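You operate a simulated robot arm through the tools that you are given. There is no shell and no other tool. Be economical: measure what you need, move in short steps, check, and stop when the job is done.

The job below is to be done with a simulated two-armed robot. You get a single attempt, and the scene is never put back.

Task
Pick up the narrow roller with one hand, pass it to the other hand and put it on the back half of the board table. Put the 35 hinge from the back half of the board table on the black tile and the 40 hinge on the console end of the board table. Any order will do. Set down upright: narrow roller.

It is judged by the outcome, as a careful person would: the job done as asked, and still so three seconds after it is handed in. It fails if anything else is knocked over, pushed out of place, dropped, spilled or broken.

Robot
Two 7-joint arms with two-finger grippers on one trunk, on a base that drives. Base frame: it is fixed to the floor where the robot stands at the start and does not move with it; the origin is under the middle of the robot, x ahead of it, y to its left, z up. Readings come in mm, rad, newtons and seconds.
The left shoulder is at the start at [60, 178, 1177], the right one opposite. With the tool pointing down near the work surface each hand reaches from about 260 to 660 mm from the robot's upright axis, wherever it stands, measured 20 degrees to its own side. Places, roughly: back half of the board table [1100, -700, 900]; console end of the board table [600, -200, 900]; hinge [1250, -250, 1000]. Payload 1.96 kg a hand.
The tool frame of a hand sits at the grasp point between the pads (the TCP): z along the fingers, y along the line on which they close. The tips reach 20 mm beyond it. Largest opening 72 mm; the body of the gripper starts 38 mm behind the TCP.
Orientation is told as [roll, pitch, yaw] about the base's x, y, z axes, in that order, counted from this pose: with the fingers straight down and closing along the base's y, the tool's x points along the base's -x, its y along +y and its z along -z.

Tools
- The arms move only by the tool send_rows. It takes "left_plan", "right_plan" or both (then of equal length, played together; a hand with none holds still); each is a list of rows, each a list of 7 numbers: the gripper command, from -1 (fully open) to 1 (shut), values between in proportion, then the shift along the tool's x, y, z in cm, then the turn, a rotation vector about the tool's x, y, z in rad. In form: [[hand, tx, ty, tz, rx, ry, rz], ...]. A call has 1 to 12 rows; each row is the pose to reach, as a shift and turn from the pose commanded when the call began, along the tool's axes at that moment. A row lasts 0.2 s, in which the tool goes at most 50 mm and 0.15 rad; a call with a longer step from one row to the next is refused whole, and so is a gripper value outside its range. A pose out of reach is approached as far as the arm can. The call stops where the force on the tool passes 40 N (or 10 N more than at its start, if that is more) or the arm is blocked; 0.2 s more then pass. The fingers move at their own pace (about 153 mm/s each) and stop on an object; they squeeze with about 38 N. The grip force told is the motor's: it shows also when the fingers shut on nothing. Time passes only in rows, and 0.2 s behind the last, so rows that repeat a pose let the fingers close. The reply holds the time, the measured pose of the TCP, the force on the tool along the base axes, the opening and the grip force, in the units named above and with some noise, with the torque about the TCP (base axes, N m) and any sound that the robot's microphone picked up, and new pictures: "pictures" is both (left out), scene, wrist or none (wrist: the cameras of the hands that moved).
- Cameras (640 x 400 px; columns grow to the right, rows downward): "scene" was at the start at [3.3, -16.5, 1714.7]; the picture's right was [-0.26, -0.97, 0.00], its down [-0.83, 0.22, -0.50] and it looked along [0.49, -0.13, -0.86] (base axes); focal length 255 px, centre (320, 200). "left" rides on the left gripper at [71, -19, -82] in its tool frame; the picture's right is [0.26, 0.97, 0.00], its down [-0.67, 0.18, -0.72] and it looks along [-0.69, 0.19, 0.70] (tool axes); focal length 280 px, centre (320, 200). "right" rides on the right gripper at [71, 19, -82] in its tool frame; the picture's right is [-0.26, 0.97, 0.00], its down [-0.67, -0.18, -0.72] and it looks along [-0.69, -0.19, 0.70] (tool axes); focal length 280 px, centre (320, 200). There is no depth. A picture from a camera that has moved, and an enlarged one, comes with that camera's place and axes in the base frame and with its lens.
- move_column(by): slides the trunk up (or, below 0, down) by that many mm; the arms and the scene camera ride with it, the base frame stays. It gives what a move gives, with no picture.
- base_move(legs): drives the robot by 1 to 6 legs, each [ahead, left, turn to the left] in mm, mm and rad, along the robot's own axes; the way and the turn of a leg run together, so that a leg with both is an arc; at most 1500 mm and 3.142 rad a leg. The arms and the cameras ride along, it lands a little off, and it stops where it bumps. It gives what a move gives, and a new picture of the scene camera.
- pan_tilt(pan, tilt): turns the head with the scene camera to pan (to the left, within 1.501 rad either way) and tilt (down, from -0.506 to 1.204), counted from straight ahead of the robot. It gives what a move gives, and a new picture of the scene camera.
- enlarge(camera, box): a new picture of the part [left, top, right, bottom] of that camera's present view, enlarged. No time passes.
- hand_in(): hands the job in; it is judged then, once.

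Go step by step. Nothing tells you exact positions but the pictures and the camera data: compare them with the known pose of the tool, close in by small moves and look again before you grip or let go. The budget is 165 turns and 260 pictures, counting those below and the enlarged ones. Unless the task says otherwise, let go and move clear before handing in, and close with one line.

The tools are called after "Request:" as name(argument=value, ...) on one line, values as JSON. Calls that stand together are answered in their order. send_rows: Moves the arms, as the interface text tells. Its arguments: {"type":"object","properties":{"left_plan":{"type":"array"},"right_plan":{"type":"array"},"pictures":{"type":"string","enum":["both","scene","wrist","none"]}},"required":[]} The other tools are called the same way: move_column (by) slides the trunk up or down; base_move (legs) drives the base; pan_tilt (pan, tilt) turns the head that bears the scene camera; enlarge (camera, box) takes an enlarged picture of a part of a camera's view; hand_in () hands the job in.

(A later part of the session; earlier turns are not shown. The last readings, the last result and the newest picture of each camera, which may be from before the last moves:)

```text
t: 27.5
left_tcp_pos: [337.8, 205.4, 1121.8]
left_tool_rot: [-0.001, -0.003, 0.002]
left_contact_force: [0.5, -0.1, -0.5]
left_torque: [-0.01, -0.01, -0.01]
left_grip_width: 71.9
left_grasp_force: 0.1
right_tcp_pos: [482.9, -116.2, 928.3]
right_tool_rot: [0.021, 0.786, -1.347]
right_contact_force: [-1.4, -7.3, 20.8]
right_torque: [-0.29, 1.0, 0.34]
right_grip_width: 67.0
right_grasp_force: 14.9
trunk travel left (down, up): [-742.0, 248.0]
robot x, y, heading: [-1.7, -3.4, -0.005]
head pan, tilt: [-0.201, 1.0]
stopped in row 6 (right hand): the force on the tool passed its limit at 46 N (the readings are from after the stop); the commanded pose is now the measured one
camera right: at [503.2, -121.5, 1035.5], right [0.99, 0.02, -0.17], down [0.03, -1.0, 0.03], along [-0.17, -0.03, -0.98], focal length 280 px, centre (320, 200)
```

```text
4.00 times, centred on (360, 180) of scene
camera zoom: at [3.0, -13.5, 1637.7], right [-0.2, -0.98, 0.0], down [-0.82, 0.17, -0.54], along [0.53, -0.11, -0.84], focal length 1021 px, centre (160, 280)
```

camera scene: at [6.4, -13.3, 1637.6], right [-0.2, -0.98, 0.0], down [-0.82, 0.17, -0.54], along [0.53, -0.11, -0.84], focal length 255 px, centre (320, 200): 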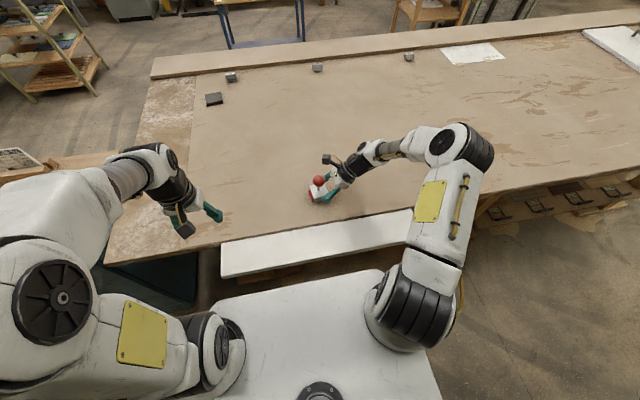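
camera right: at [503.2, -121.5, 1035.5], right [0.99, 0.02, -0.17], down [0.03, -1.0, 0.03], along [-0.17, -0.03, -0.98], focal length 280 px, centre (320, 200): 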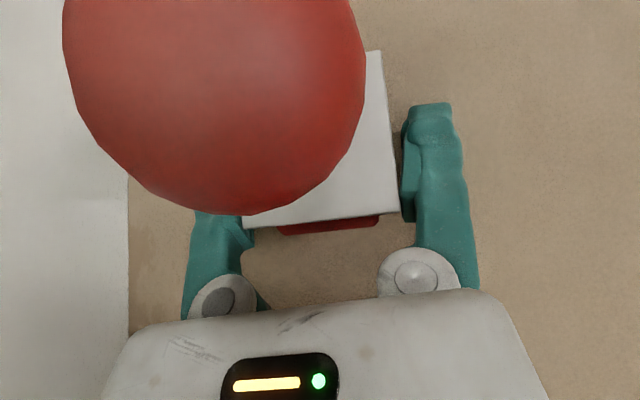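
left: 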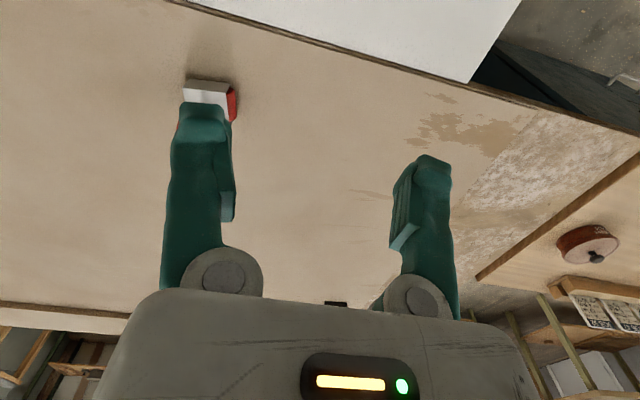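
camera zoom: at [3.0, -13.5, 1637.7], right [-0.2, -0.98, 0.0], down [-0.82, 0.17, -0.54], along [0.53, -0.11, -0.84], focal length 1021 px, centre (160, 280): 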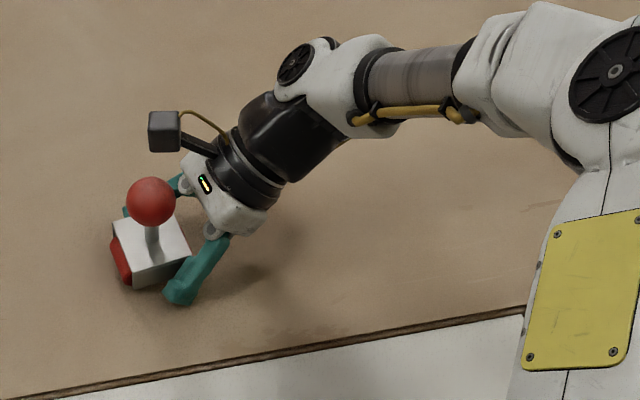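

The tips touched the table (so table ≈ z 905). I raise 3 mm and close.

Request:
send_rows(right_plan=[[-1, 0.25, 0, -0.25, 0, 0, 0], [-1, 0.25, 0, -0.25, 0, 0, 0], [-0.3, 0.25, 0, -0.25, 0, 0, 0], [0.2, 0.25, 0, -0.25, 0, 0, 0], [0.6, 0.25, 0, -0.25, 0, 0, 0], [1, 0.25, 0, -0.25, 0, 0, 0], [1, 0.25, 0, -0.25, 0, 0, 0], [1, 0.25, 0, -0.25, 0, 0, 0]], pictures="wrist")

Request:
enlarge(camera="scene", box=[280, 130, 440, 230])

```text
t: 29.3
left_tcp_pos: [340.4, 205.4, 1121.4]
left_tool_rot: [0.0, 0.0, -0.001]
left_contact_force: [-0.6, 0.0, -0.7]
left_torque: [-0.03, 0.03, 0.02]
left_grip_width: 71.9
left_grasp_force: 0.0
right_tcp_pos: [484.6, -116.4, 930.7]
right_tool_rot: [0.016, 0.784, -1.347]
right_contact_force: [0.1, -0.4, 0.2]
right_torque: [-0.04, 0.0, -0.02]
right_grip_width: 65.2
right_grasp_force: 38.5
trunk travel left (down, up): [-742.0, 248.0]
robot x, y, heading: [-3.1, 0.7, -0.0]
head pan, tilt: [-0.201, 1.0]
camera right: at [505.3, -121.0, 1036.6], right [0.98, 0.02, -0.17], down [0.03, -1.0, 0.03], along [-0.17, -0.03, -0.98], focal length 280 px, centre (320, 200)
```

right: 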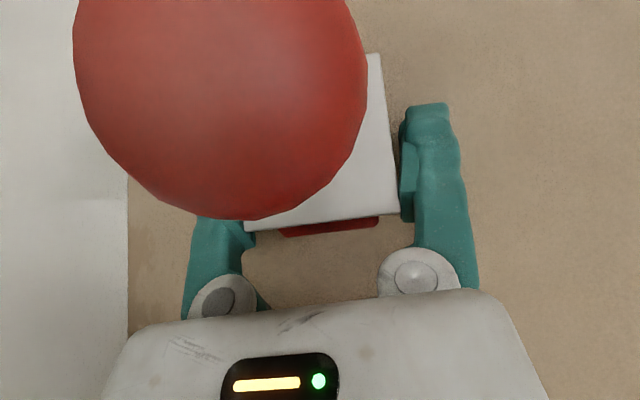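

```text
4.00 times, centred on (360, 180) of scene
camera zoom: at [7.3, -13.6, 1637.6], right [-0.2, -0.98, 0.0], down [-0.82, 0.17, -0.54], along [0.53, -0.11, -0.84], focal length 1021 px, centre (160, 280)
```

zoom: 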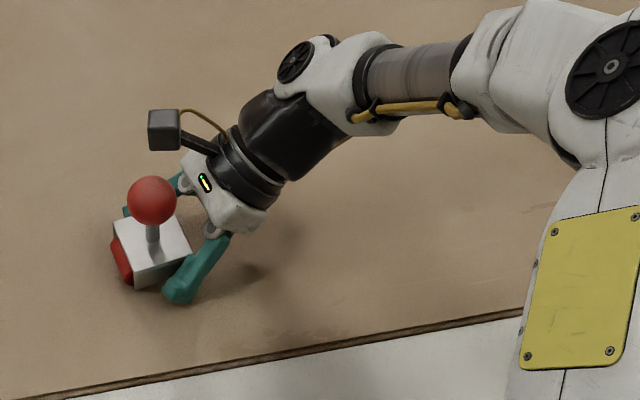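

Grip holds at 65 mm (probably the axle ends on the sides). I lift 40 mm straight up as a test.

Request:
send_rows(right_plan=[[1, 0.7, 0, -0.7, 0, 0, 0], [1, 1.4, 0, -1.4, 0, 0, 0], [1, 2.1, 0, -2.1, 0, 0, 0], [1, 2.8, 0, -2.8, 0, 0, 0], [1, 2.8, 0, -2.8, 0, 0, 0]], pictures="wrist")

Request:
enlarge(camera="scene", box=[280, 130, 440, 230])

```text
t: 30.5
left_tcp_pos: [341.1, 205.5, 1121.8]
left_tool_rot: [0.0, 0.0, 0.001]
left_contact_force: [-1.0, 0.2, -0.6]
left_torque: [0.01, 0.0, 0.01]
left_grip_width: 72.0
left_grasp_force: 0.1
right_tcp_pos: [485.2, -116.7, 969.8]
right_tool_rot: [0.016, 0.785, -1.347]
right_contact_force: [0.0, -0.1, -2.4]
right_torque: [-0.04, 0.02, 0.02]
right_grip_width: 65.1
right_grasp_force: 38.6
trunk travel left (down, up): [-742.0, 248.0]
robot x, y, heading: [-2.3, 2.0, 0.001]
head pan, tilt: [-0.201, 1.0]
camera right: at [504.9, -120.9, 1076.0], right [0.98, 0.02, -0.17], down [0.03, -1.0, 0.03], along [-0.17, -0.03, -0.98], focal length 280 px, centre (320, 200)
```

right: 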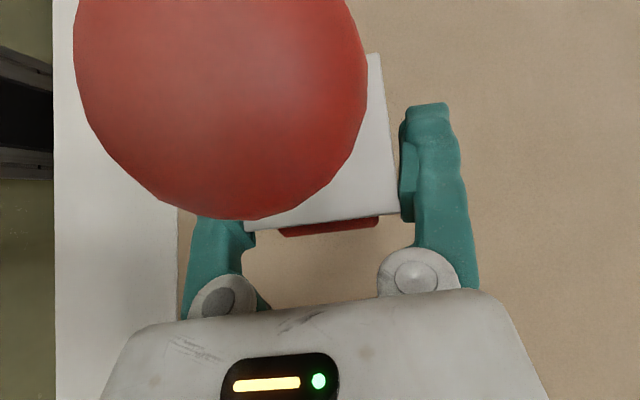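

```text
4.00 times, centred on (360, 180) of scene
camera zoom: at [7.4, -13.6, 1637.6], right [-0.2, -0.98, 0.0], down [-0.82, 0.17, -0.54], along [0.53, -0.11, -0.84], focal length 1021 px, centre (160, 280)
```

zoom: 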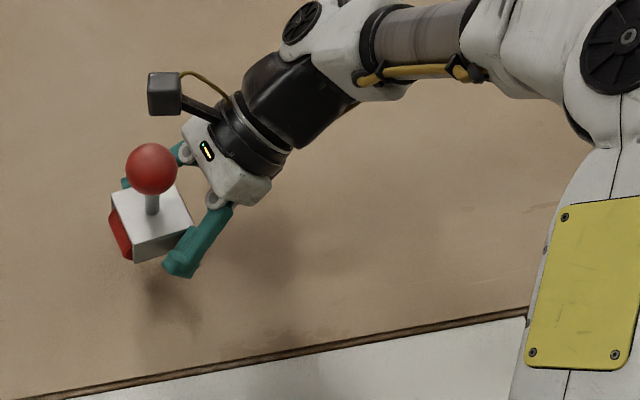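

The roller is lifted cleanly. The left hand will take the knob from the left, tilted 45°, mirror-like, so it stays clear of the right hand's camera. First I yaw the left hand by +90°.

Request:
send_rows(left_plan=[[-1, -0.9, 0, 0, 0, 0, -0.143], [-1, -1.8, 0, 0, 0, 0, -0.286], [-1, -2.7, 0, 0, 0, 0, -0.429], [-1, -3.6, 0, 0, 0, 0, -0.571], [-1, -4.5, 0, 0, 0, 0, -0.714], [-1, -5.4, 0, 0, 0, 0, -0.857], [-1, -6.3, 0, 0, 0, 0, -1.0], [-1, -7.2, 0, 0, 0, 0, -1.143], [-1, -8, 0, 0, 0, 0, -1.286], [-1, -9, 0, 0, 0, 0, -1.428], [-1, -10, 0, 0, 0, 0, -1.571], [-1, -10, 0, 0, 0, 0, -1.571]], pictures="none")

Request:
send_rows(left_plan=[[-1, 0.5, -0.5, 0, 0, 0.11, 0], [-1, 1, -1, 0, 0, 0.22, 0], [-1, 1.5, -1.5, 0, 0, 0.33, 0], [-1, 2, -2, 0, 0, 0.44, 0], [-1, 2.5, -2.5, 0, 0, 0.55, 0], [-1, 3, -3, 0, 0, 0.67, 0], [-1, 3.5, -3.5, 0, 0, 0.785, 0], [-1, 3.5, -3.5, 0, 0, 0.785, 0]])

```text
t: 33.1
left_tcp_pos: [436.6, 205.4, 1125.0]
left_tool_rot: [-0.035, -0.005, 1.524]
left_contact_force: [-0.1, -0.4, -0.1]
left_torque: [0.02, 0.04, -0.03]
left_grip_width: 71.9
left_grasp_force: 0.1
left hand out of reach, approached as far as the arm can: row 9, 10, 11, 12
right_tcp_pos: [484.8, -116.4, 969.2]
right_tool_rot: [0.014, 0.785, -1.348]
right_contact_force: [0.0, 0.0, -2.4]
right_torque: [0.0, 0.03, -0.03]
right_grip_width: 65.3
right_grasp_force: 38.0
trunk travel left (down, up): [-742.0, 248.0]
robot x, y, heading: [-3.0, -1.2, -0.001]
head pan, tilt: [-0.201, 1.0]
```

```text
t: 34.9
left_tcp_pos: [506.0, 134.6, 1121.7]
left_tool_rot: [-0.141, 0.667, 1.482]
left_contact_force: [0.2, -0.4, -0.4]
left_torque: [0.03, 0.01, 0.0]
left_grip_width: 72.2
left_grasp_force: 0.0
left hand out of reach, approached as far as the arm can: row 1, 2, 3, 4, 5, 6, 7, 8
right_tcp_pos: [484.8, -116.5, 969.7]
right_tool_rot: [0.017, 0.786, -1.348]
right_contact_force: [0.3, -0.5, -2.8]
right_torque: [-0.03, 0.0, -0.03]
right_grip_width: 65.2
right_grasp_force: 37.9
trunk travel left (down, up): [-742.0, 248.0]
robot x, y, heading: [1.4, -3.3, 0.002]
head pan, tilt: [-0.201, 1.0]
camera scene: at [5.4, -14.9, 1637.6], right [-0.2, -0.98, 0.0], down [-0.82, 0.17, -0.54], along [0.53, -0.11, -0.84], focal length 255 px, centre (320, 200)
camera left: at [513.9, 129.1, 1232.9], right [-0.98, -0.2, 0.06], down [-0.2, 0.97, 0.12], along [-0.08, 0.11, -0.99], focal length 280 px, centre (320, 200)
```

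scene: 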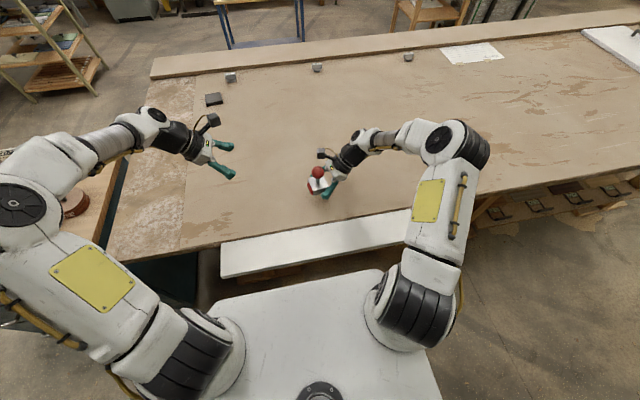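
left: 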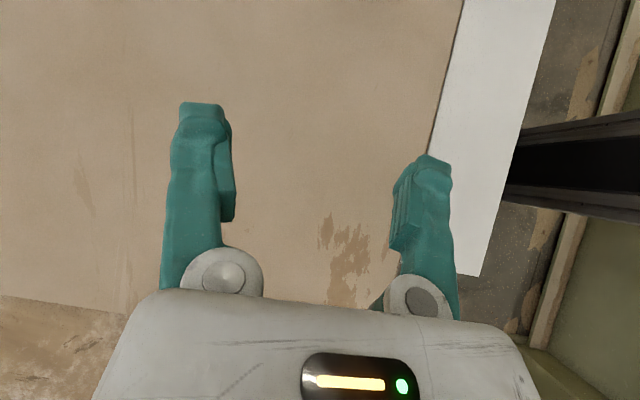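

The left arm mostly follows. I correct its orientation and bring it to a standoff 90 mm up-left of the knob.

Request:
send_rows(left_plan=[[-1, 2.1, 0.4, 2.07, -0.014, 0.018, -0.014], [-1, 4.2, 0.8, 4.13, -0.028, 0.036, -0.028], [-1, 6.3, 1.2, 6.2, -0.042, 0.054, -0.042], [-1, 8.4, 1.6, 8.27, -0.056, 0.072, -0.056], [-1, 10.5, 2, 10.3, -0.07, 0.09, -0.07], [-1, 12.6, 2.4, 12.4, -0.083, 0.108, -0.083], [-1, 12.6, 2.4, 12.4, -0.083, 0.108, -0.083]])

Request:
enlarge(camera="scene", box=[220, 110, 380, 210])

```text
t: 36.5
left_tcp_pos: [486.0, -40.8, 1097.1]
left_tool_rot: [0.012, 0.78, 1.586]
left_contact_force: [0.9, 0.2, -1.0]
left_torque: [-0.02, 0.02, 0.0]
left_grip_width: 71.8
left_grasp_force: 0.1
right_tcp_pos: [485.7, -115.4, 968.8]
right_tool_rot: [0.015, 0.785, -1.348]
right_contact_force: [0.0, 0.5, -2.5]
right_torque: [-0.04, 0.0, -0.03]
right_grip_width: 65.1
right_grasp_force: 37.7
trunk travel left (down, up): [-742.0, 248.0]
robot x, y, heading: [0.3, 1.7, -0.002]
head pan, tilt: [-0.201, 1.0]
camera scene: at [7.1, -12.9, 1637.6], right [-0.2, -0.98, 0.0], down [-0.82, 0.17, -0.54], along [0.53, -0.11, -0.84], focal length 255 px, centre (320, 200)
camera left: at [506.2, -34.0, 1206.4], right [-0.96, -0.19, 0.19], down [-0.19, 0.98, 0.04], along [-0.2, 0.0, -0.98], focal length 280 px, centre (320, 200)
```

scene: 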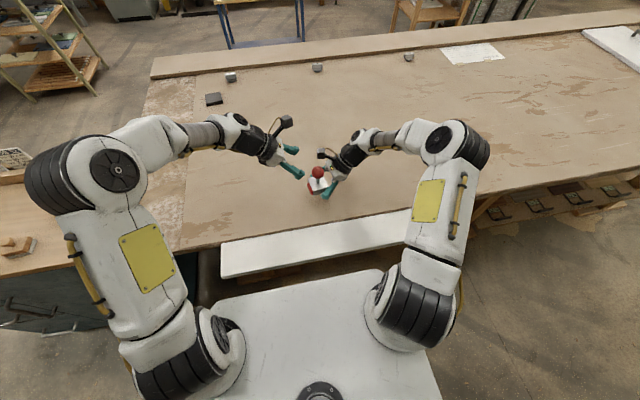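
left: 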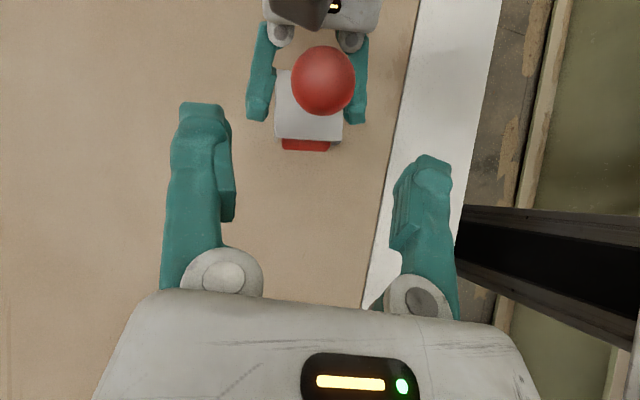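

```text
4.00 times, centred on (300, 160) of scene
camera zoom: at [7.1, -12.9, 1637.6], right [-0.2, -0.98, 0.0], down [-0.82, 0.17, -0.54], along [0.53, -0.11, -0.84], focal length 1021 px, centre (400, 360)
```

zoom: 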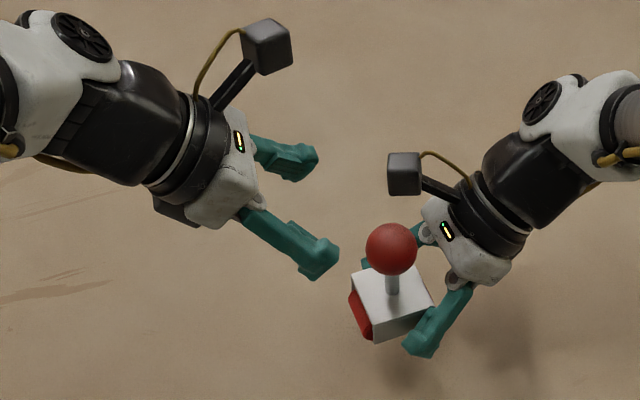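

The knob is at (484, -105, 1037), confirmed from both cameras. Approaching along the tool axis, 50 mm first.

Request:
send_rows(left_plan=[[-1, 0.1, 0.1, 2.5, 0, 0, 0], [-1, 0.2, 0.15, 5, 0, 0, 0], [-1, 0.2, 0.15, 5, 0, 0, 0]], pictures="wrist")

Request:
enlarge(camera="scene", box=[220, 110, 380, 210])

```text
t: 37.3
left_tcp_pos: [483.7, -77.4, 1064.4]
left_tool_rot: [0.011, 0.78, 1.586]
left_contact_force: [-0.4, -0.4, -0.7]
left_torque: [0.0, -0.02, 0.0]
left_grip_width: 72.2
left_grasp_force: 0.0
right_tcp_pos: [485.5, -116.7, 968.9]
right_tool_rot: [0.017, 0.783, -1.348]
right_contact_force: [0.1, -0.4, -1.8]
right_torque: [-0.05, -0.03, 0.01]
right_grip_width: 65.1
right_grasp_force: 38.6
trunk travel left (down, up): [-742.0, 248.0]
robot x, y, heading: [2.9, -1.9, -0.003]
head pan, tilt: [-0.201, 1.0]
camera left: at [505.2, -71.0, 1172.9], right [-0.96, -0.19, 0.19], down [-0.19, 0.98, 0.04], along [-0.2, 0.0, -0.98], focal length 280 px, centre (320, 200)
```

left: 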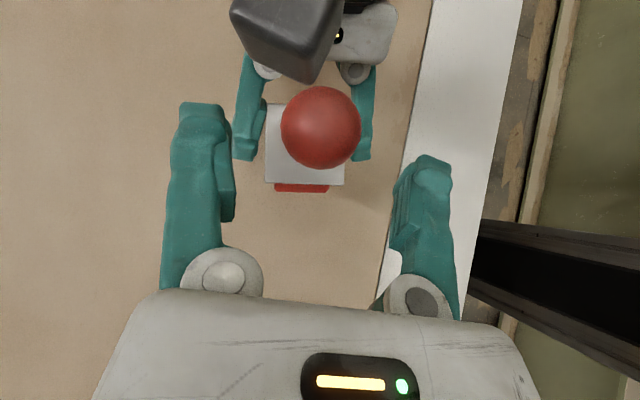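

```text
4.00 times, centred on (300, 160) of scene
camera zoom: at [6.9, -13.1, 1637.6], right [-0.2, -0.98, 0.0], down [-0.82, 0.17, -0.54], along [0.53, -0.11, -0.84], focal length 1021 px, centre (400, 360)
```

zoom: 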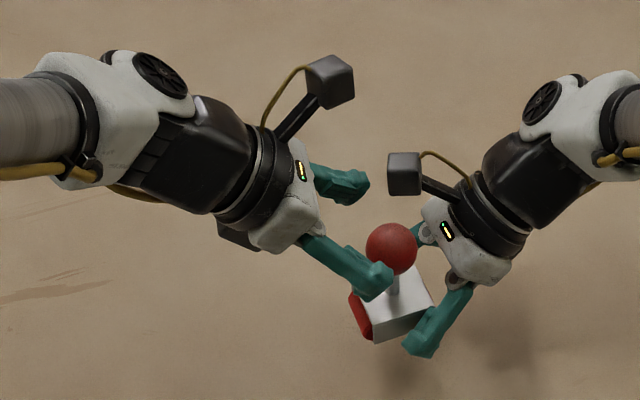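

Clear so far; the last 34 mm to the knob, then close the left hand.

Request:
send_rows(left_plan=[[-1, 0, 0, 1.7, 0, 0, 0], [-1, 0, 0, 3.4, 0, 0, 0], [-1, 0, 0, 3.4, 0, 0, 0]], pictures="wrist")

Request:
enlarge(camera="scene", box=[220, 110, 380, 210])

```text
t: 38.1
left_tcp_pos: [484.0, -102.2, 1039.0]
left_tool_rot: [0.014, 0.781, 1.586]
left_contact_force: [-0.4, 0.1, 0.7]
left_torque: [0.0, 0.02, -0.01]
left_grip_width: 71.9
left_grasp_force: 0.1
right_tcp_pos: [485.7, -115.8, 968.2]
right_tool_rot: [0.017, 0.783, -1.346]
right_contact_force: [-0.2, -0.2, -2.8]
right_torque: [-0.02, 0.0, -0.02]
right_grip_width: 65.1
right_grasp_force: 38.1
trunk travel left (down, up): [-742.0, 248.0]
robot x, y, heading: [0.3, 0.1, -0.001]
head pan, tilt: [-0.201, 1.0]
camera left: at [504.7, -95.0, 1148.8], right [-0.96, -0.19, 0.19], down [-0.19, 0.98, 0.04], along [-0.2, 0.0, -0.98], focal length 280 px, centre (320, 200)
```

left: 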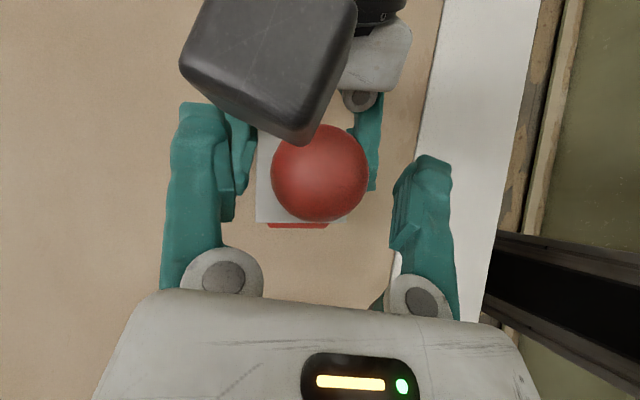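

```text
4.00 times, centred on (300, 160) of scene
camera zoom: at [7.1, -13.3, 1637.6], right [-0.2, -0.98, 0.0], down [-0.82, 0.17, -0.54], along [0.53, -0.11, -0.84], focal length 1021 px, centre (400, 360)
```

zoom: 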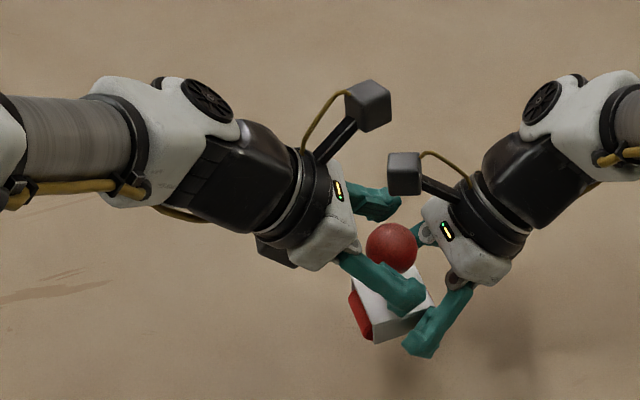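

Knob is centred on the left TCP. Close the left hand.

Request:
send_rows(left_plan=[[-0.5, 0, 0, 0, 0, 0, 0], [0, 0, 0, 0, 0, 0, 0], [0.5, 0, 0, 0, 0, 0, 0], [1, 0, 0, 0, 0, 0, 0], [1, 0, 0, 0, 0, 0, 0], [1, 0, 0, 0, 0, 0, 0]], pictures="wrist")

```text
t: 39.5
left_tcp_pos: [483.7, -102.7, 1038.6]
left_tool_rot: [0.011, 0.779, 1.587]
left_contact_force: [1.1, -0.4, -0.4]
left_torque: [0.02, -0.02, 0.01]
left_grip_width: 35.3
left_grasp_force: 38.3
right_tcp_pos: [485.5, -116.1, 969.4]
right_tool_rot: [0.016, 0.786, -1.348]
right_contact_force: [0.0, 1.0, -1.0]
right_torque: [-0.08, -0.06, -0.02]
right_grip_width: 65.0
right_grasp_force: 37.7
trunk travel left (down, up): [-742.0, 248.0]
robot x, y, heading: [1.2, -2.2, -0.003]
head pan, tilt: [-0.201, 1.0]
camera left: at [504.8, -95.1, 1148.8], right [-0.96, -0.19, 0.19], down [-0.19, 0.98, 0.04], along [-0.2, 0.0, -0.98], focal length 280 px, centre (320, 200)
```

left: 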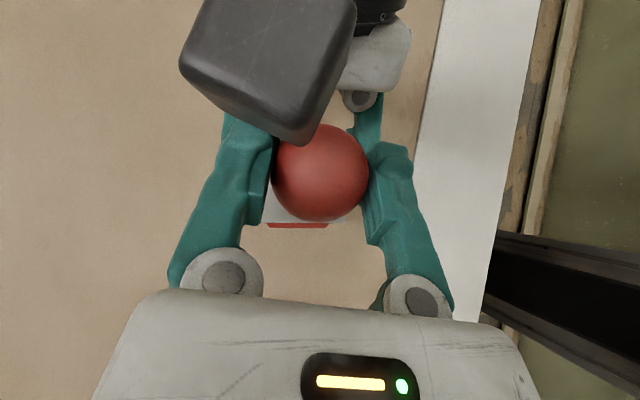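

Knob held by the left hand. Now the right hand opens and retreats along its own axis.

Request:
send_rows(right_plan=[[0.8, 0, 0, 0, 0, 0, 0], [0, 0, 0, 0, 0, 0, 0], [-1, 0, 0, 0, 0, 0, 0], [-1, 0, 0, 0, 0, 0, 0], [-1, 0, 0, -2, 0, 0, 0], [-1, 0, 0, -4, 0, 0, 0], [-1, 0, 0, -7, 0, 0, 0], [-1, 0, 0, -10, 0, 0, 0], [-1, 0, 0, -10, 0, 0, 0]], pictures="scene")

Request:
enlarge(camera="scene", box=[220, 110, 420, 235])

```text
t: 41.5
left_tcp_pos: [484.4, -100.7, 1040.8]
left_tool_rot: [0.012, 0.781, 1.586]
left_contact_force: [-0.7, -0.5, 1.0]
left_torque: [0.01, 0.02, 0.03]
left_grip_width: 35.5
left_grasp_force: 37.7
right_tcp_pos: [485.1, -116.3, 969.5]
right_tool_rot: [0.015, 0.783, -1.346]
right_contact_force: [0.5, -0.6, -0.5]
right_torque: [-0.01, 0.01, -0.04]
right_grip_width: 71.7
right_grasp_force: 0.2
right hand out of reach, approached as far as the arm can: row 5, 6, 7, 8, 9
trunk travel left (down, up): [-742.0, 248.0]
robot x, y, heading: [-0.1, -3.6, 0.001]
head pan, tilt: [-0.201, 1.0]
camera scene: at [7.3, -13.6, 1637.6], right [-0.2, -0.98, 0.0], down [-0.82, 0.17, -0.54], along [0.53, -0.11, -0.84], focal length 255 px, centre (320, 200)
```

scene: 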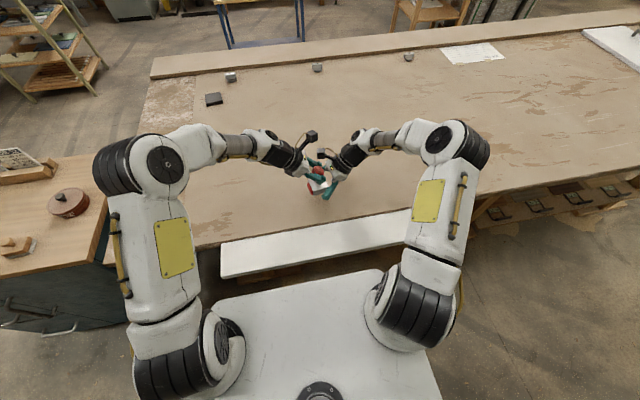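

```text
3.20 times, centred on (320, 172) of scene
camera zoom: at [7.3, -13.6, 1637.6], right [-0.2, -0.98, 0.0], down [-0.82, 0.17, -0.54], along [0.53, -0.11, -0.84], focal length 817 px, centre (320, 288)
```

zoom: 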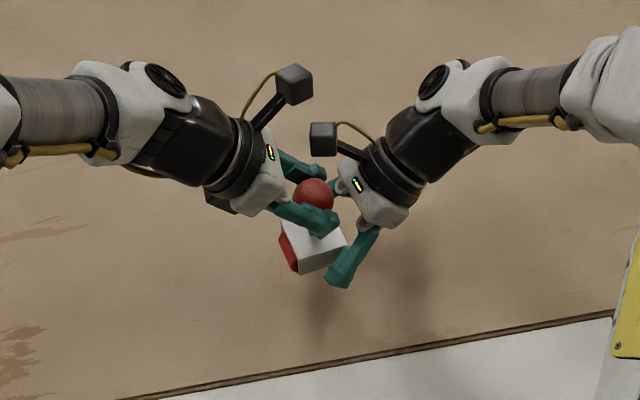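

The right hand has released but can't retreat at this wrist angle, so I move the left hand with the roller away to the left instead.

Request:
send_rows(left_plan=[[1, -1.1, 0.34, -1.1, 0, 0, 0], [1, -2.2, 0.68, -2.2, 0, 0, 0], [1, -3.3, 1.02, -3.3, 0, 0, 0], [1, -4.4, 1.36, -4.4, 0, 0, 0], [1, -5.6, 1.7, -5.5, 0, 0, 0], [1, -6.7, 2.0, -6.7, 0, 0, 0], [1, -6.7, 2.0, -6.7, 0, 0, 0]], pictures="wrist")

Request:
enlarge(camera="scene", box=[220, 110, 420, 235])

```text
t: 43.1
left_tcp_pos: [463.6, -6.3, 1039.7]
left_tool_rot: [0.012, 0.777, 1.586]
left_contact_force: [0.3, 1.0, 0.2]
left_torque: [0.03, -0.03, 0.01]
left_grip_width: 35.4
left_grasp_force: 37.8
right_tcp_pos: [485.2, -116.0, 968.5]
right_tool_rot: [0.015, 0.786, -1.347]
right_contact_force: [-0.7, 0.5, 0.1]
right_torque: [-0.02, -0.01, 0.01]
right_grip_width: 72.0
right_grasp_force: 0.1
trunk travel left (down, up): [-742.0, 248.0]
robot x, y, heading: [0.2, -0.2, -0.0]
head pan, tilt: [-0.201, 1.0]
camera left: at [484.4, -0.2, 1148.2], right [-0.96, -0.19, 0.19], down [-0.19, 0.98, 0.04], along [-0.2, 0.0, -0.98], focal length 280 px, centre (320, 200)
```

left: 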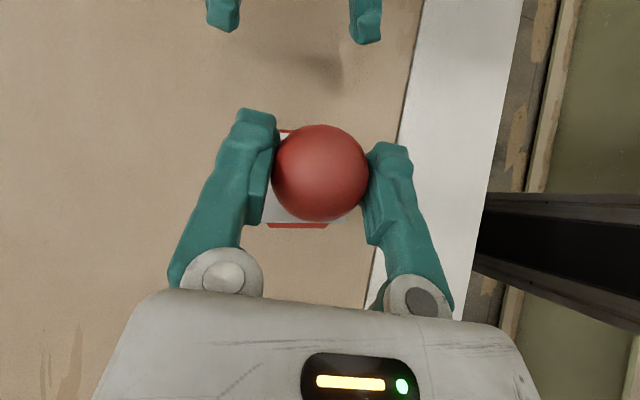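

```text
3.20 times, centred on (320, 172) of scene
camera zoom: at [7.4, -13.9, 1637.6], right [-0.2, -0.98, 0.0], down [-0.82, 0.17, -0.54], along [0.53, -0.11, -0.84], focal length 817 px, centre (320, 288)
```

zoom: 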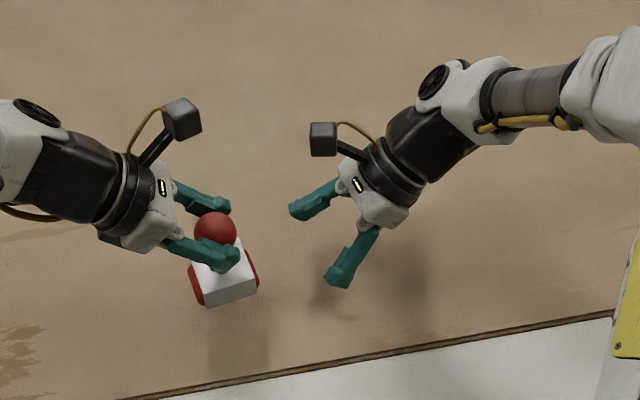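

Handover done; the roller hangs upright. I'll raise the trunk and untwist the right arm for driving, keeping the left arm's pose.

Request:
move_column(by=180)

Request:
send_rows(right_plan=[[-1, 0, 0, -0.5, 0, -0.11, 0], [-1, 0, 0, -1, 0, -0.22, 0], [-1, -0.5, 0, -2.5, 0, -0.33, 0], [-1, -1, 0, -4, 0, -0.44, 0], [-1, -1.5, 0, -5.5, 0, -0.55, 0], [-1, -2.1, 0, -7, 0, -0.66, 0], [-1, -2.8, 0, -8.5, 0, -0.785, 0], [-1, -2.8, 0, -8.5, 0, -0.785, 0]], pictures="none")

Request:
send_rows(right_plan=[[-1, 0, 0, 0, 0, 0, -0.13], [-1, 0, 0, 0, 0, 0, -0.26], [-1, 0, 0, 0, 0, 0, -0.39], [-1, 0, 0, 0, 0, 0, -0.52], [-1, 0, 0, 0, 0, 0, -0.65], [-1, 0, 0, 0, 0, 0, -0.78], [-1, 0, 0, 0, 0, 0, -0.91], [-1, 0, 0, 0, 0, 0, -1.04], [-1, 0, 0, 0, 0, 0, -1.17], [-1, 0, 0, 0, 0, 0, -1.3], [-1, 0, 0, 0, 0, 0, -1.347]], pictures="scene")

```text
t: 45.1
left_tcp_pos: [462.7, -6.3, 1220.3]
left_tool_rot: [0.012, 0.78, 1.587]
left_contact_force: [-0.1, 0.2, -2.8]
left_torque: [0.0, 0.02, 0.03]
left_grip_width: 35.3
left_grasp_force: 37.4
right_tcp_pos: [485.0, -116.4, 1148.5]
right_tool_rot: [0.015, 0.784, -1.347]
right_contact_force: [0.9, -0.2, -0.2]
right_torque: [0.02, -0.01, -0.04]
right_grip_width: 72.1
right_grasp_force: 0.0
trunk travel left (down, up): [-922.0, 68.0]
robot x, y, heading: [-0.7, 2.3, 0.001]
head pan, tilt: [-0.201, 1.0]
```

```text
t: 46.9
left_tcp_pos: [463.9, -6.7, 1219.8]
left_tool_rot: [0.011, 0.781, 1.586]
left_contact_force: [-0.1, -0.5, -3.2]
left_torque: [-0.01, 0.01, 0.0]
left_grip_width: 35.4
left_grasp_force: 38.4
right_tcp_pos: [500.2, -193.8, 1189.9]
right_tool_rot: [0.014, 0.0, -1.36]
right_contact_force: [-0.2, -0.6, 0.3]
right_torque: [0.02, -0.01, 0.0]
right_grip_width: 72.0
right_grasp_force: 0.1
trunk travel left (down, up): [-922.0, 68.0]
robot x, y, heading: [-0.8, -2.7, 0.004]
head pan, tilt: [-0.201, 1.0]
```

```text
t: 49.3
left_tcp_pos: [464.2, -6.7, 1218.9]
left_tool_rot: [0.013, 0.78, 1.584]
left_contact_force: [-0.3, -0.1, -3.5]
left_torque: [0.0, 0.01, 0.01]
left_grip_width: 35.1
left_grasp_force: 38.3
right_tcp_pos: [502.3, -195.0, 1189.5]
right_tool_rot: [0.001, -0.009, -0.01]
right_contact_force: [0.6, -0.6, 0.0]
right_torque: [0.03, -0.01, 0.01]
right_grip_width: 72.0
right_grasp_force: 0.1
trunk travel left (down, up): [-922.0, 68.0]
robot x, y, heading: [1.7, -2.4, 0.004]
head pan, tilt: [-0.201, 1.0]
camera scene: at [7.4, -13.5, 1817.6], right [-0.2, -0.98, 0.0], down [-0.82, 0.17, -0.54], along [0.53, -0.11, -0.84], focal length 255 px, centre (320, 200)
```

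scene: 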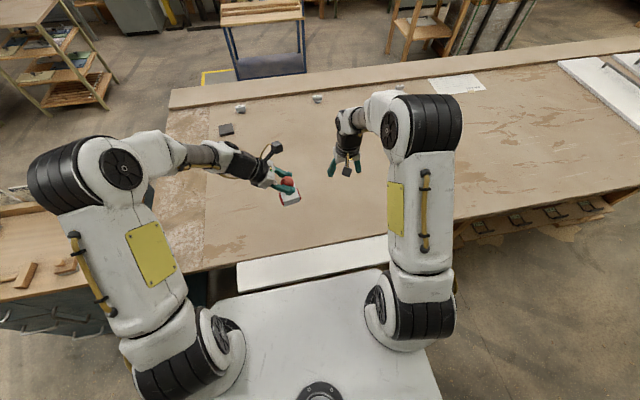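

Now I drive: first strafe left past the cabinet, keeping well in the aisle.

Request:
base_move(legs=[[-60, 0, 0], [0, 1900, 0]])

```text
refused: 1900 is not a number from -1500 to 1500
```

Request:
base_move(legs=[[-60, 0, 0], [0, 950, 0], [0, 950, 0]])

```text
t: 59.4
left_tcp_pos: [408.2, 1889.1, 1218.6]
left_tool_rot: [0.013, 0.779, 1.571]
left_contact_force: [-0.2, -0.1, -2.7]
left_torque: [0.01, 0.0, 0.03]
left_grip_width: 35.4
left_grasp_force: 38.4
right_tcp_pos: [444.1, 1700.3, 1189.4]
right_tool_rot: [0.001, -0.009, -0.025]
right_contact_force: [0.1, -0.6, -0.8]
right_torque: [-0.01, 0.01, 0.0]
right_grip_width: 72.1
right_grasp_force: 0.0
trunk travel left (down, up): [-922.0, 68.0]
robot x, y, heading: [-54.2, 1902.4, -0.014]
head pan, tilt: [-0.201, 1.0]
camera scene: at [-47.4, 1887.9, 1817.6], right [-0.21, -0.98, 0.0], down [-0.82, 0.18, -0.54], along [0.53, -0.12, -0.84], focal length 255 px, centre (320, 200)
```

scene: 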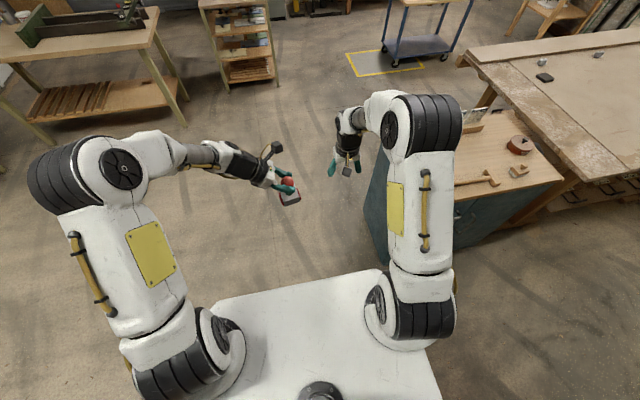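

The aisle is clear and the cart stands well back (x≈2900), leaving ample room behind the table. Drive ahead, then turn around.

Request:
base_move(legs=[[1000, 40, 0], [1000, 0, 0.0], [0, 0, 1.571], [0, 0, 1.571]])

```text
t: 77.1
left_tcp_pos: [1499.3, 1898.9, 1219.6]
left_tool_rot: [0.011, 0.78, -1.576]
left_contact_force: [1.0, -0.7, -2.6]
left_torque: [-0.01, -0.01, -0.03]
left_grip_width: 35.3
left_grasp_force: 38.2
right_tcp_pos: [1465.3, 2088.2, 1190.7]
right_tool_rot: [0.001, -0.011, 3.107]
right_contact_force: [0.6, 0.5, -0.5]
right_torque: [0.02, 0.0, 0.0]
right_grip_width: 71.7
right_grasp_force: 0.1
trunk travel left (down, up): [-922.0, 68.0]
robot x, y, heading: [1963.6, 1884.3, 3.121]
head pan, tilt: [-0.201, 1.0]
camera scene: at [1952.9, 1898.3, 1817.6], right [0.22, 0.98, 0.0], down [0.82, -0.19, -0.54], along [-0.53, 0.12, -0.84], focal length 255 px, centre (320, 200)
```

scene: 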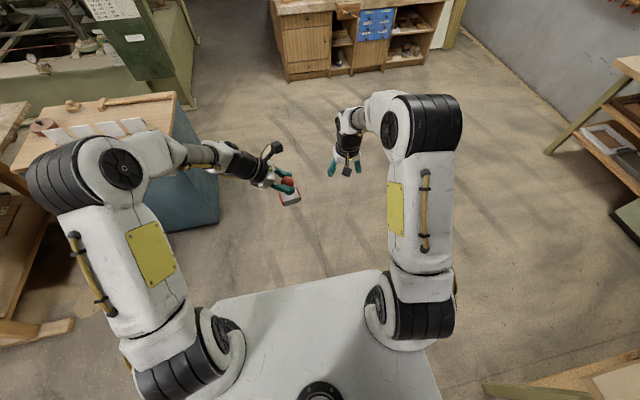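

Now strafe left along the back of the table.

Request:
base_move(legs=[[0, 0, 0.02], [0, 950, 0], [0, 900, 0]])

```text
t: 86.6
left_tcp_pos: [1502.7, 58.9, 1219.1]
left_tool_rot: [0.011, 0.779, -1.555]
left_contact_force: [-0.2, -0.7, -2.0]
left_torque: [0.02, 0.0, 0.04]
left_grip_width: 35.6
left_grasp_force: 37.9
right_tcp_pos: [1464.7, 246.4, 1188.8]
right_tool_rot: [0.002, -0.01, 3.13]
right_contact_force: [0.4, -0.3, 0.1]
right_torque: [0.03, 0.01, 0.0]
right_grip_width: 71.7
right_grasp_force: 0.1
trunk travel left (down, up): [-922.0, 68.0]
robot x, y, heading: [1962.0, 51.0, 3.138]
head pan, tilt: [-0.201, 1.0]
camera scene: at [1955.6, 67.4, 1817.6], right [0.2, 0.98, 0.0], down [0.82, -0.17, -0.54], along [-0.53, 0.11, -0.84], focal length 255 px, centre (320, 200)
```

scene: 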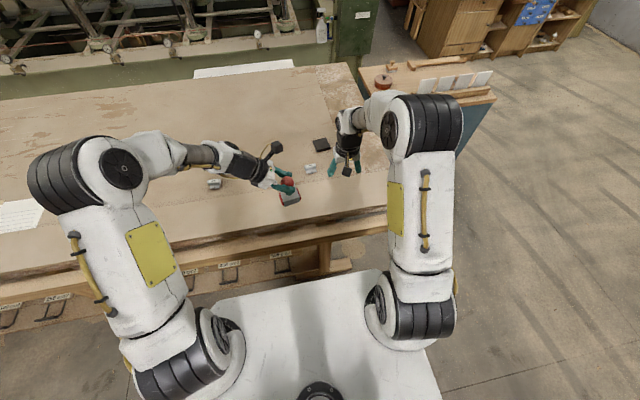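

Hinges at about (1219, -250) and (1220, 173), tile at (1073, 250), consistent with the front view. I check the table's back edge for clearance before driving closer.

Request:
enlarge(camera="scene", box=[180, 130, 400, 268])

Request:
pan_tilt(pan=0.0, tilt=1.2)

```text
2.90 times, centred on (290, 199) of scene
camera zoom: at [1955.6, 67.4, 1817.6], right [0.2, 0.98, 0.0], down [0.82, -0.17, -0.54], along [-0.53, 0.11, -0.84], focal length 740 px, centre (407, 203)
```

zoom: 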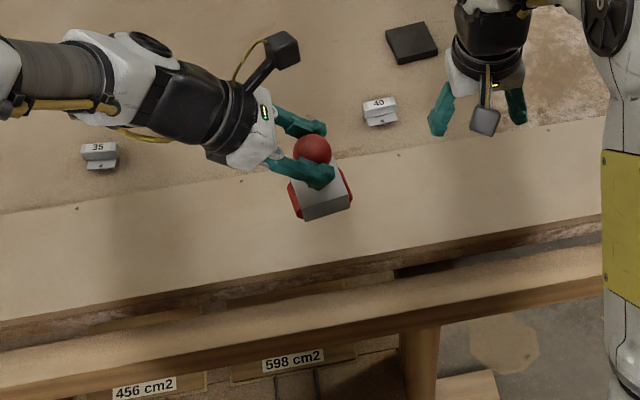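

```text
t: 87.3
left_tcp_pos: [1501.9, 58.2, 1218.7]
left_tool_rot: [0.012, 0.781, -1.555]
left_contact_force: [0.9, -0.3, -2.4]
left_torque: [-0.01, -0.02, 0.03]
left_grip_width: 35.2
left_grasp_force: 38.0
right_tcp_pos: [1464.5, 246.4, 1189.7]
right_tool_rot: [0.002, -0.01, 3.129]
right_contact_force: [0.9, 0.2, 0.1]
right_torque: [0.01, 0.01, 0.0]
right_grip_width: 72.3
right_grasp_force: 0.2
trunk travel left (down, up): [-922.0, 68.0]
robot x, y, heading: [1968.8, 53.1, 3.138]
head pan, tilt: [0.0, 1.201]
camera scene: at [1968.0, 52.2, 1805.0], right [0.0, 1.0, 0.0], down [0.93, 0.0, -0.36], along [-0.36, 0.0, -0.93], focal length 255 px, centre (320, 200)
```

scene: 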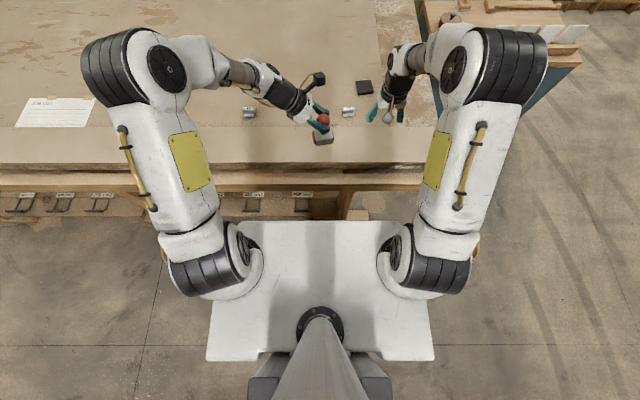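

There's a lower beam projecting to about x≈1530. I approach to an axis distance of about 300 mm from it.

Request:
base_move(legs=[[80, 0, 0], [55, 0, 0]])

```text
t: 89.0
left_tcp_pos: [1377.0, 57.6, 1224.4]
left_tool_rot: [-0.001, 0.779, -1.564]
left_contact_force: [1.6, -0.2, -2.3]
left_torque: [-0.01, 0.04, 0.02]
left_grip_width: 35.4
left_grasp_force: 37.9
right_tcp_pos: [1339.4, 244.7, 1195.9]
right_tool_rot: [0.001, -0.021, 3.131]
right_contact_force: [1.7, -0.5, 0.6]
right_torque: [0.01, 0.1, 0.01]
right_grip_width: 72.2
right_grasp_force: 0.1
trunk travel left (down, up): [-922.0, 68.0]
robot x, y, heading: [1834.3, 49.3, -3.137]
head pan, tilt: [0.0, 1.201]
camera scene: at [1848.2, 52.6, 1805.0], right [0.0, 1.0, 0.0], down [0.93, 0.0, -0.37], along [-0.37, 0.0, -0.93], focal length 255 px, centre (320, 200)
```

scene: 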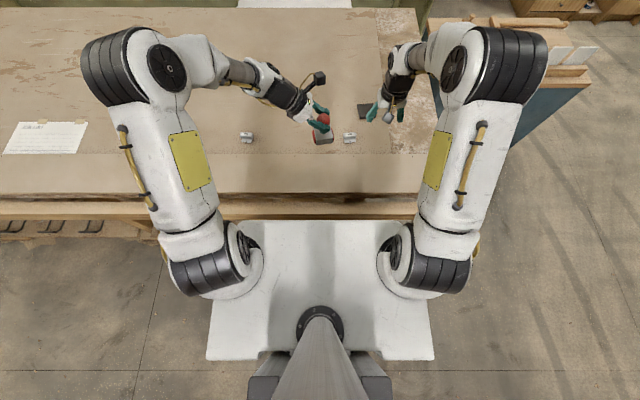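

Readings suggest a slight tilt, maybe touching or a braking transient. I check again by holding still.

Request:
send_rows(left_plan=[[1, 0, 0, 0, 0, 0, 0], [1, 0, 0, 0, 0, 0, 0], [1, 0, 0, 0, 0, 0, 0], [1, 0, 0, 0, 0, 0, 0]], pictures="none")

```text
t: 90.0
left_tcp_pos: [1366.0, 57.1, 1218.2]
left_tool_rot: [0.014, 0.779, -1.553]
left_contact_force: [0.2, 0.1, -2.6]
left_torque: [-0.02, 0.01, -0.03]
left_grip_width: 35.3
left_grasp_force: 38.0
right_tcp_pos: [1327.4, 244.9, 1188.9]
right_tool_rot: [0.002, -0.01, 3.132]
right_contact_force: [0.0, 0.9, 0.1]
right_torque: [0.04, 0.02, -0.02]
right_grip_width: 71.9
right_grasp_force: 0.0
trunk travel left (down, up): [-922.0, 68.0]
robot x, y, heading: [1831.4, 52.8, -3.138]
head pan, tilt: [0.0, 1.201]
```

Just a transient. Now move the left hand with the roller to above (1285, -40), then lower the trunk.

Request:
send_rows(left_plan=[[1, -1.7, -2, -1.7, 0, 0, 0], [1, -3.4, -4, -3.4, 0, 0, 0], [1, -5.1, -6, -5.1, 0, 0, 0], [1, -6.9, -8, -6.8, 0, 0, 0], [1, -6.9, -8, -6.8, 0, 0, 0]], pictures="none")

Request:
move_column(by=-170)

Request:
pan_tilt(pan=0.1, tilt=1.0)

```text
t: 91.2
left_tcp_pos: [1287.9, -40.5, 1218.0]
left_tool_rot: [0.012, 0.78, -1.555]
left_contact_force: [0.3, -0.9, -2.0]
left_torque: [-0.03, 0.03, 0.0]
left_grip_width: 35.3
left_grasp_force: 38.0
right_tcp_pos: [1328.1, 245.5, 1190.0]
right_tool_rot: [0.0, -0.013, 3.129]
right_contact_force: [0.2, -1.2, 0.3]
right_torque: [0.01, -0.03, 0.0]
right_grip_width: 71.9
right_grasp_force: 0.1
trunk travel left (down, up): [-922.0, 68.0]
robot x, y, heading: [1832.6, 51.6, -3.142]
head pan, tilt: [0.0, 1.201]
```

```text
t: 93.1
left_tcp_pos: [1287.4, -40.4, 1048.2]
left_tool_rot: [0.013, 0.78, -1.556]
left_contact_force: [-0.8, -0.3, -2.1]
left_torque: [0.0, 0.03, 0.0]
left_grip_width: 35.4
left_grasp_force: 37.8
right_tcp_pos: [1328.4, 245.1, 1018.4]
right_tool_rot: [0.002, -0.01, 3.132]
right_contact_force: [-1.0, 0.3, -0.8]
right_torque: [-0.01, 0.0, 0.03]
right_grip_width: 71.8
right_grasp_force: 0.0
trunk travel left (down, up): [-752.0, 238.0]
robot x, y, heading: [1828.0, 51.0, -3.137]
head pan, tilt: [0.0, 1.201]
```

```text
t: 93.8
left_tcp_pos: [1288.2, -40.5, 1047.3]
left_tool_rot: [0.011, 0.782, -1.556]
left_contact_force: [0.1, 0.3, -2.1]
left_torque: [-0.06, -0.02, 0.02]
left_grip_width: 35.1
left_grasp_force: 37.9
right_tcp_pos: [1329.0, 245.3, 1020.5]
right_tool_rot: [0.002, -0.01, 3.132]
right_contact_force: [-0.6, -0.2, 0.0]
right_torque: [0.0, 0.04, 0.0]
right_grip_width: 72.1
right_grasp_force: 0.0
trunk travel left (down, up): [-752.0, 238.0]
robot x, y, heading: [1831.6, 52.9, -3.137]
head pan, tilt: [0.099, 1.0]
camera scene: at [1818.8, 45.5, 1647.5], right [-0.1, 0.99, 0.0], down [0.84, 0.08, -0.54], along [-0.54, -0.05, -0.84], focal length 255 px, centre (320, 200)
```

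scene: 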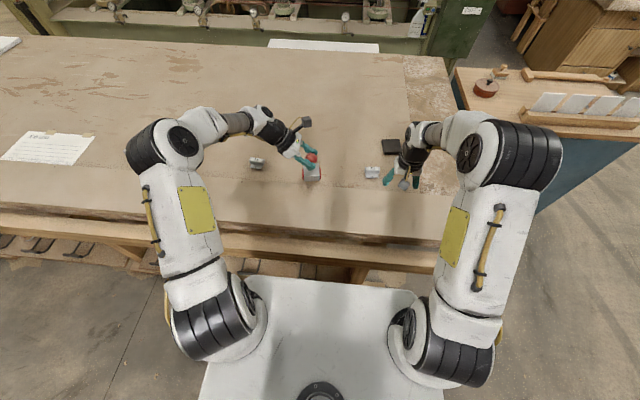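

Request:
enlarge(camera="scene", box=[230, 110, 430, 235])

```text
3.20 times, centred on (330, 172) of scene
camera zoom: at [1818.8, 45.5, 1647.5], right [-0.1, 0.99, 0.0], down [0.84, 0.08, -0.54], along [-0.54, -0.05, -0.84], focal length 817 px, centre (288, 288)
```

zoom: 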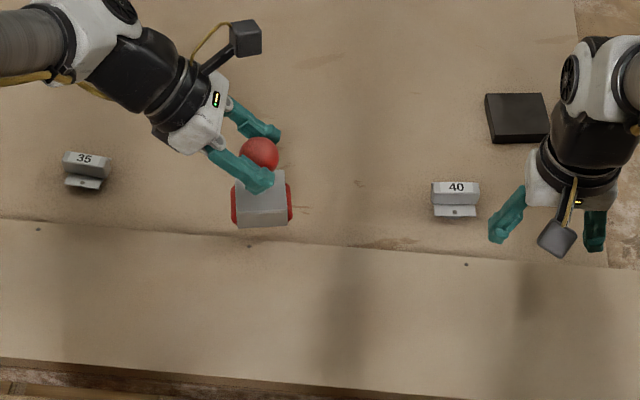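

The raised rear plank starts at x≈1287, so the roller must go further in, to x≈1210. I extend the left arm 75 mm forward.

Request:
send_rows(left_plan=[[1, 0, -2.5, 0, 0, 0, 0], [1, 0, -5, 0, 0, 0, 0], [1, 0, -7.5, 0, 0, 0, 0], [1, 0, -7.5, 0, 0, 0, 0]], pictures="none")

Request:
enlarge(camera="scene", box=[230, 110, 430, 235])

```text
t: 94.8
left_tcp_pos: [1287.9, -41.0, 1048.3]
left_tool_rot: [0.011, 0.782, -1.556]
left_contact_force: [0.2, -1.0, -2.9]
left_torque: [-0.03, 0.02, 0.01]
left_grip_width: 35.6
left_grasp_force: 37.6
left hand out of reach, approached as far as the arm can: row 1, 2, 3, 4
right_tcp_pos: [1328.4, 245.6, 1018.9]
right_tool_rot: [0.002, -0.011, 3.131]
right_contact_force: [-0.2, 0.2, 0.7]
right_torque: [-0.02, -0.02, 0.0]
right_grip_width: 72.3
right_grasp_force: 0.1
trunk travel left (down, up): [-752.0, 238.0]
robot x, y, heading: [1830.1, 53.6, -3.139]
head pan, tilt: [0.099, 1.0]
```

```text
3.20 times, centred on (330, 172) of scene
camera zoom: at [1818.7, 45.5, 1647.6], right [-0.1, 0.99, 0.0], down [0.84, 0.08, -0.54], along [-0.54, -0.05, -0.84], focal length 817 px, centre (288, 288)
```

zoom: 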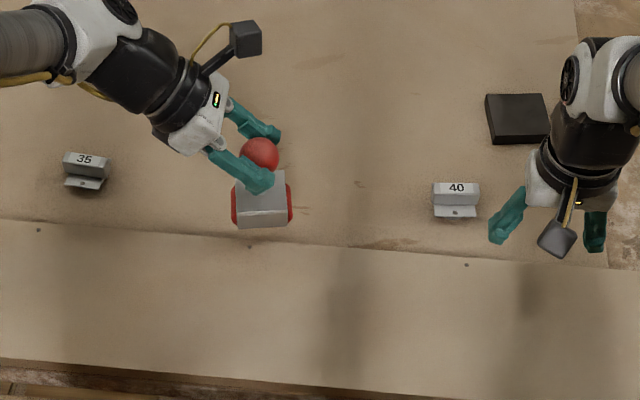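

This wrist pose limits reach. I'll test reducing the tilt of the left hand: the roller should hang freely about the finger axis; I check whether it stays upright.

Request:
send_rows(left_plan=[[1, 0, 0, 0, 0, -0.1, 0], [1, 0, 0, 0, 0, -0.2, 0], [1, 0, 0, 0, 0, -0.3, 0], [1, 0, 0, 0, 0, -0.4, 0], [1, 0, 0, 0, 0, -0.4, 0]], pictures="wrist")

Request:
enlarge(camera="scene", box=[230, 110, 430, 235])

```text
t: 96.0
left_tcp_pos: [1289.4, -40.9, 1044.6]
left_tool_rot: [0.008, 0.38, -1.558]
left_contact_force: [-0.2, 0.3, -2.8]
left_torque: [0.03, 0.0, -0.02]
left_grip_width: 35.3
left_grasp_force: 38.2
right_tcp_pos: [1328.0, 244.6, 1020.2]
right_tool_rot: [0.001, -0.011, 3.132]
right_contact_force: [-0.3, -0.7, -0.5]
right_torque: [0.02, -0.01, 0.0]
right_grip_width: 72.0
right_grasp_force: 0.0
trunk travel left (down, up): [-752.0, 238.0]
robot x, y, heading: [1829.2, 52.6, -3.143]
head pan, tilt: [0.099, 1.0]
camera left: at [1268.9, -6.5, 1148.8], right [0.96, 0.25, 0.11], down [0.19, -0.89, 0.42], along [0.2, -0.38, -0.9], focal length 280 px, centre (320, 200)
```

left: 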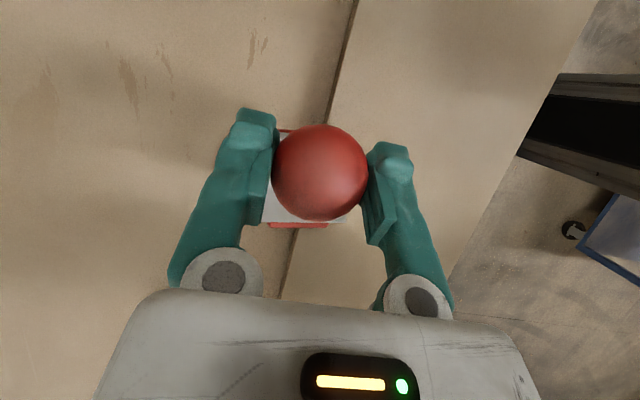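

```text
3.20 times, centred on (330, 172) of scene
camera zoom: at [1818.6, 44.7, 1647.6], right [-0.1, 0.99, 0.0], down [0.84, 0.08, -0.54], along [-0.54, -0.05, -0.84], focal length 817 px, centre (288, 288)
```

zoom: 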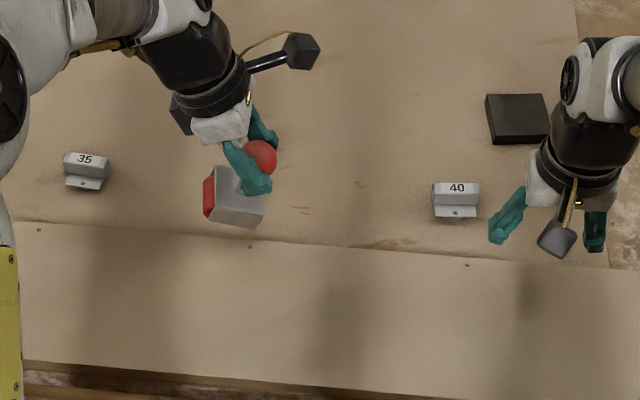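

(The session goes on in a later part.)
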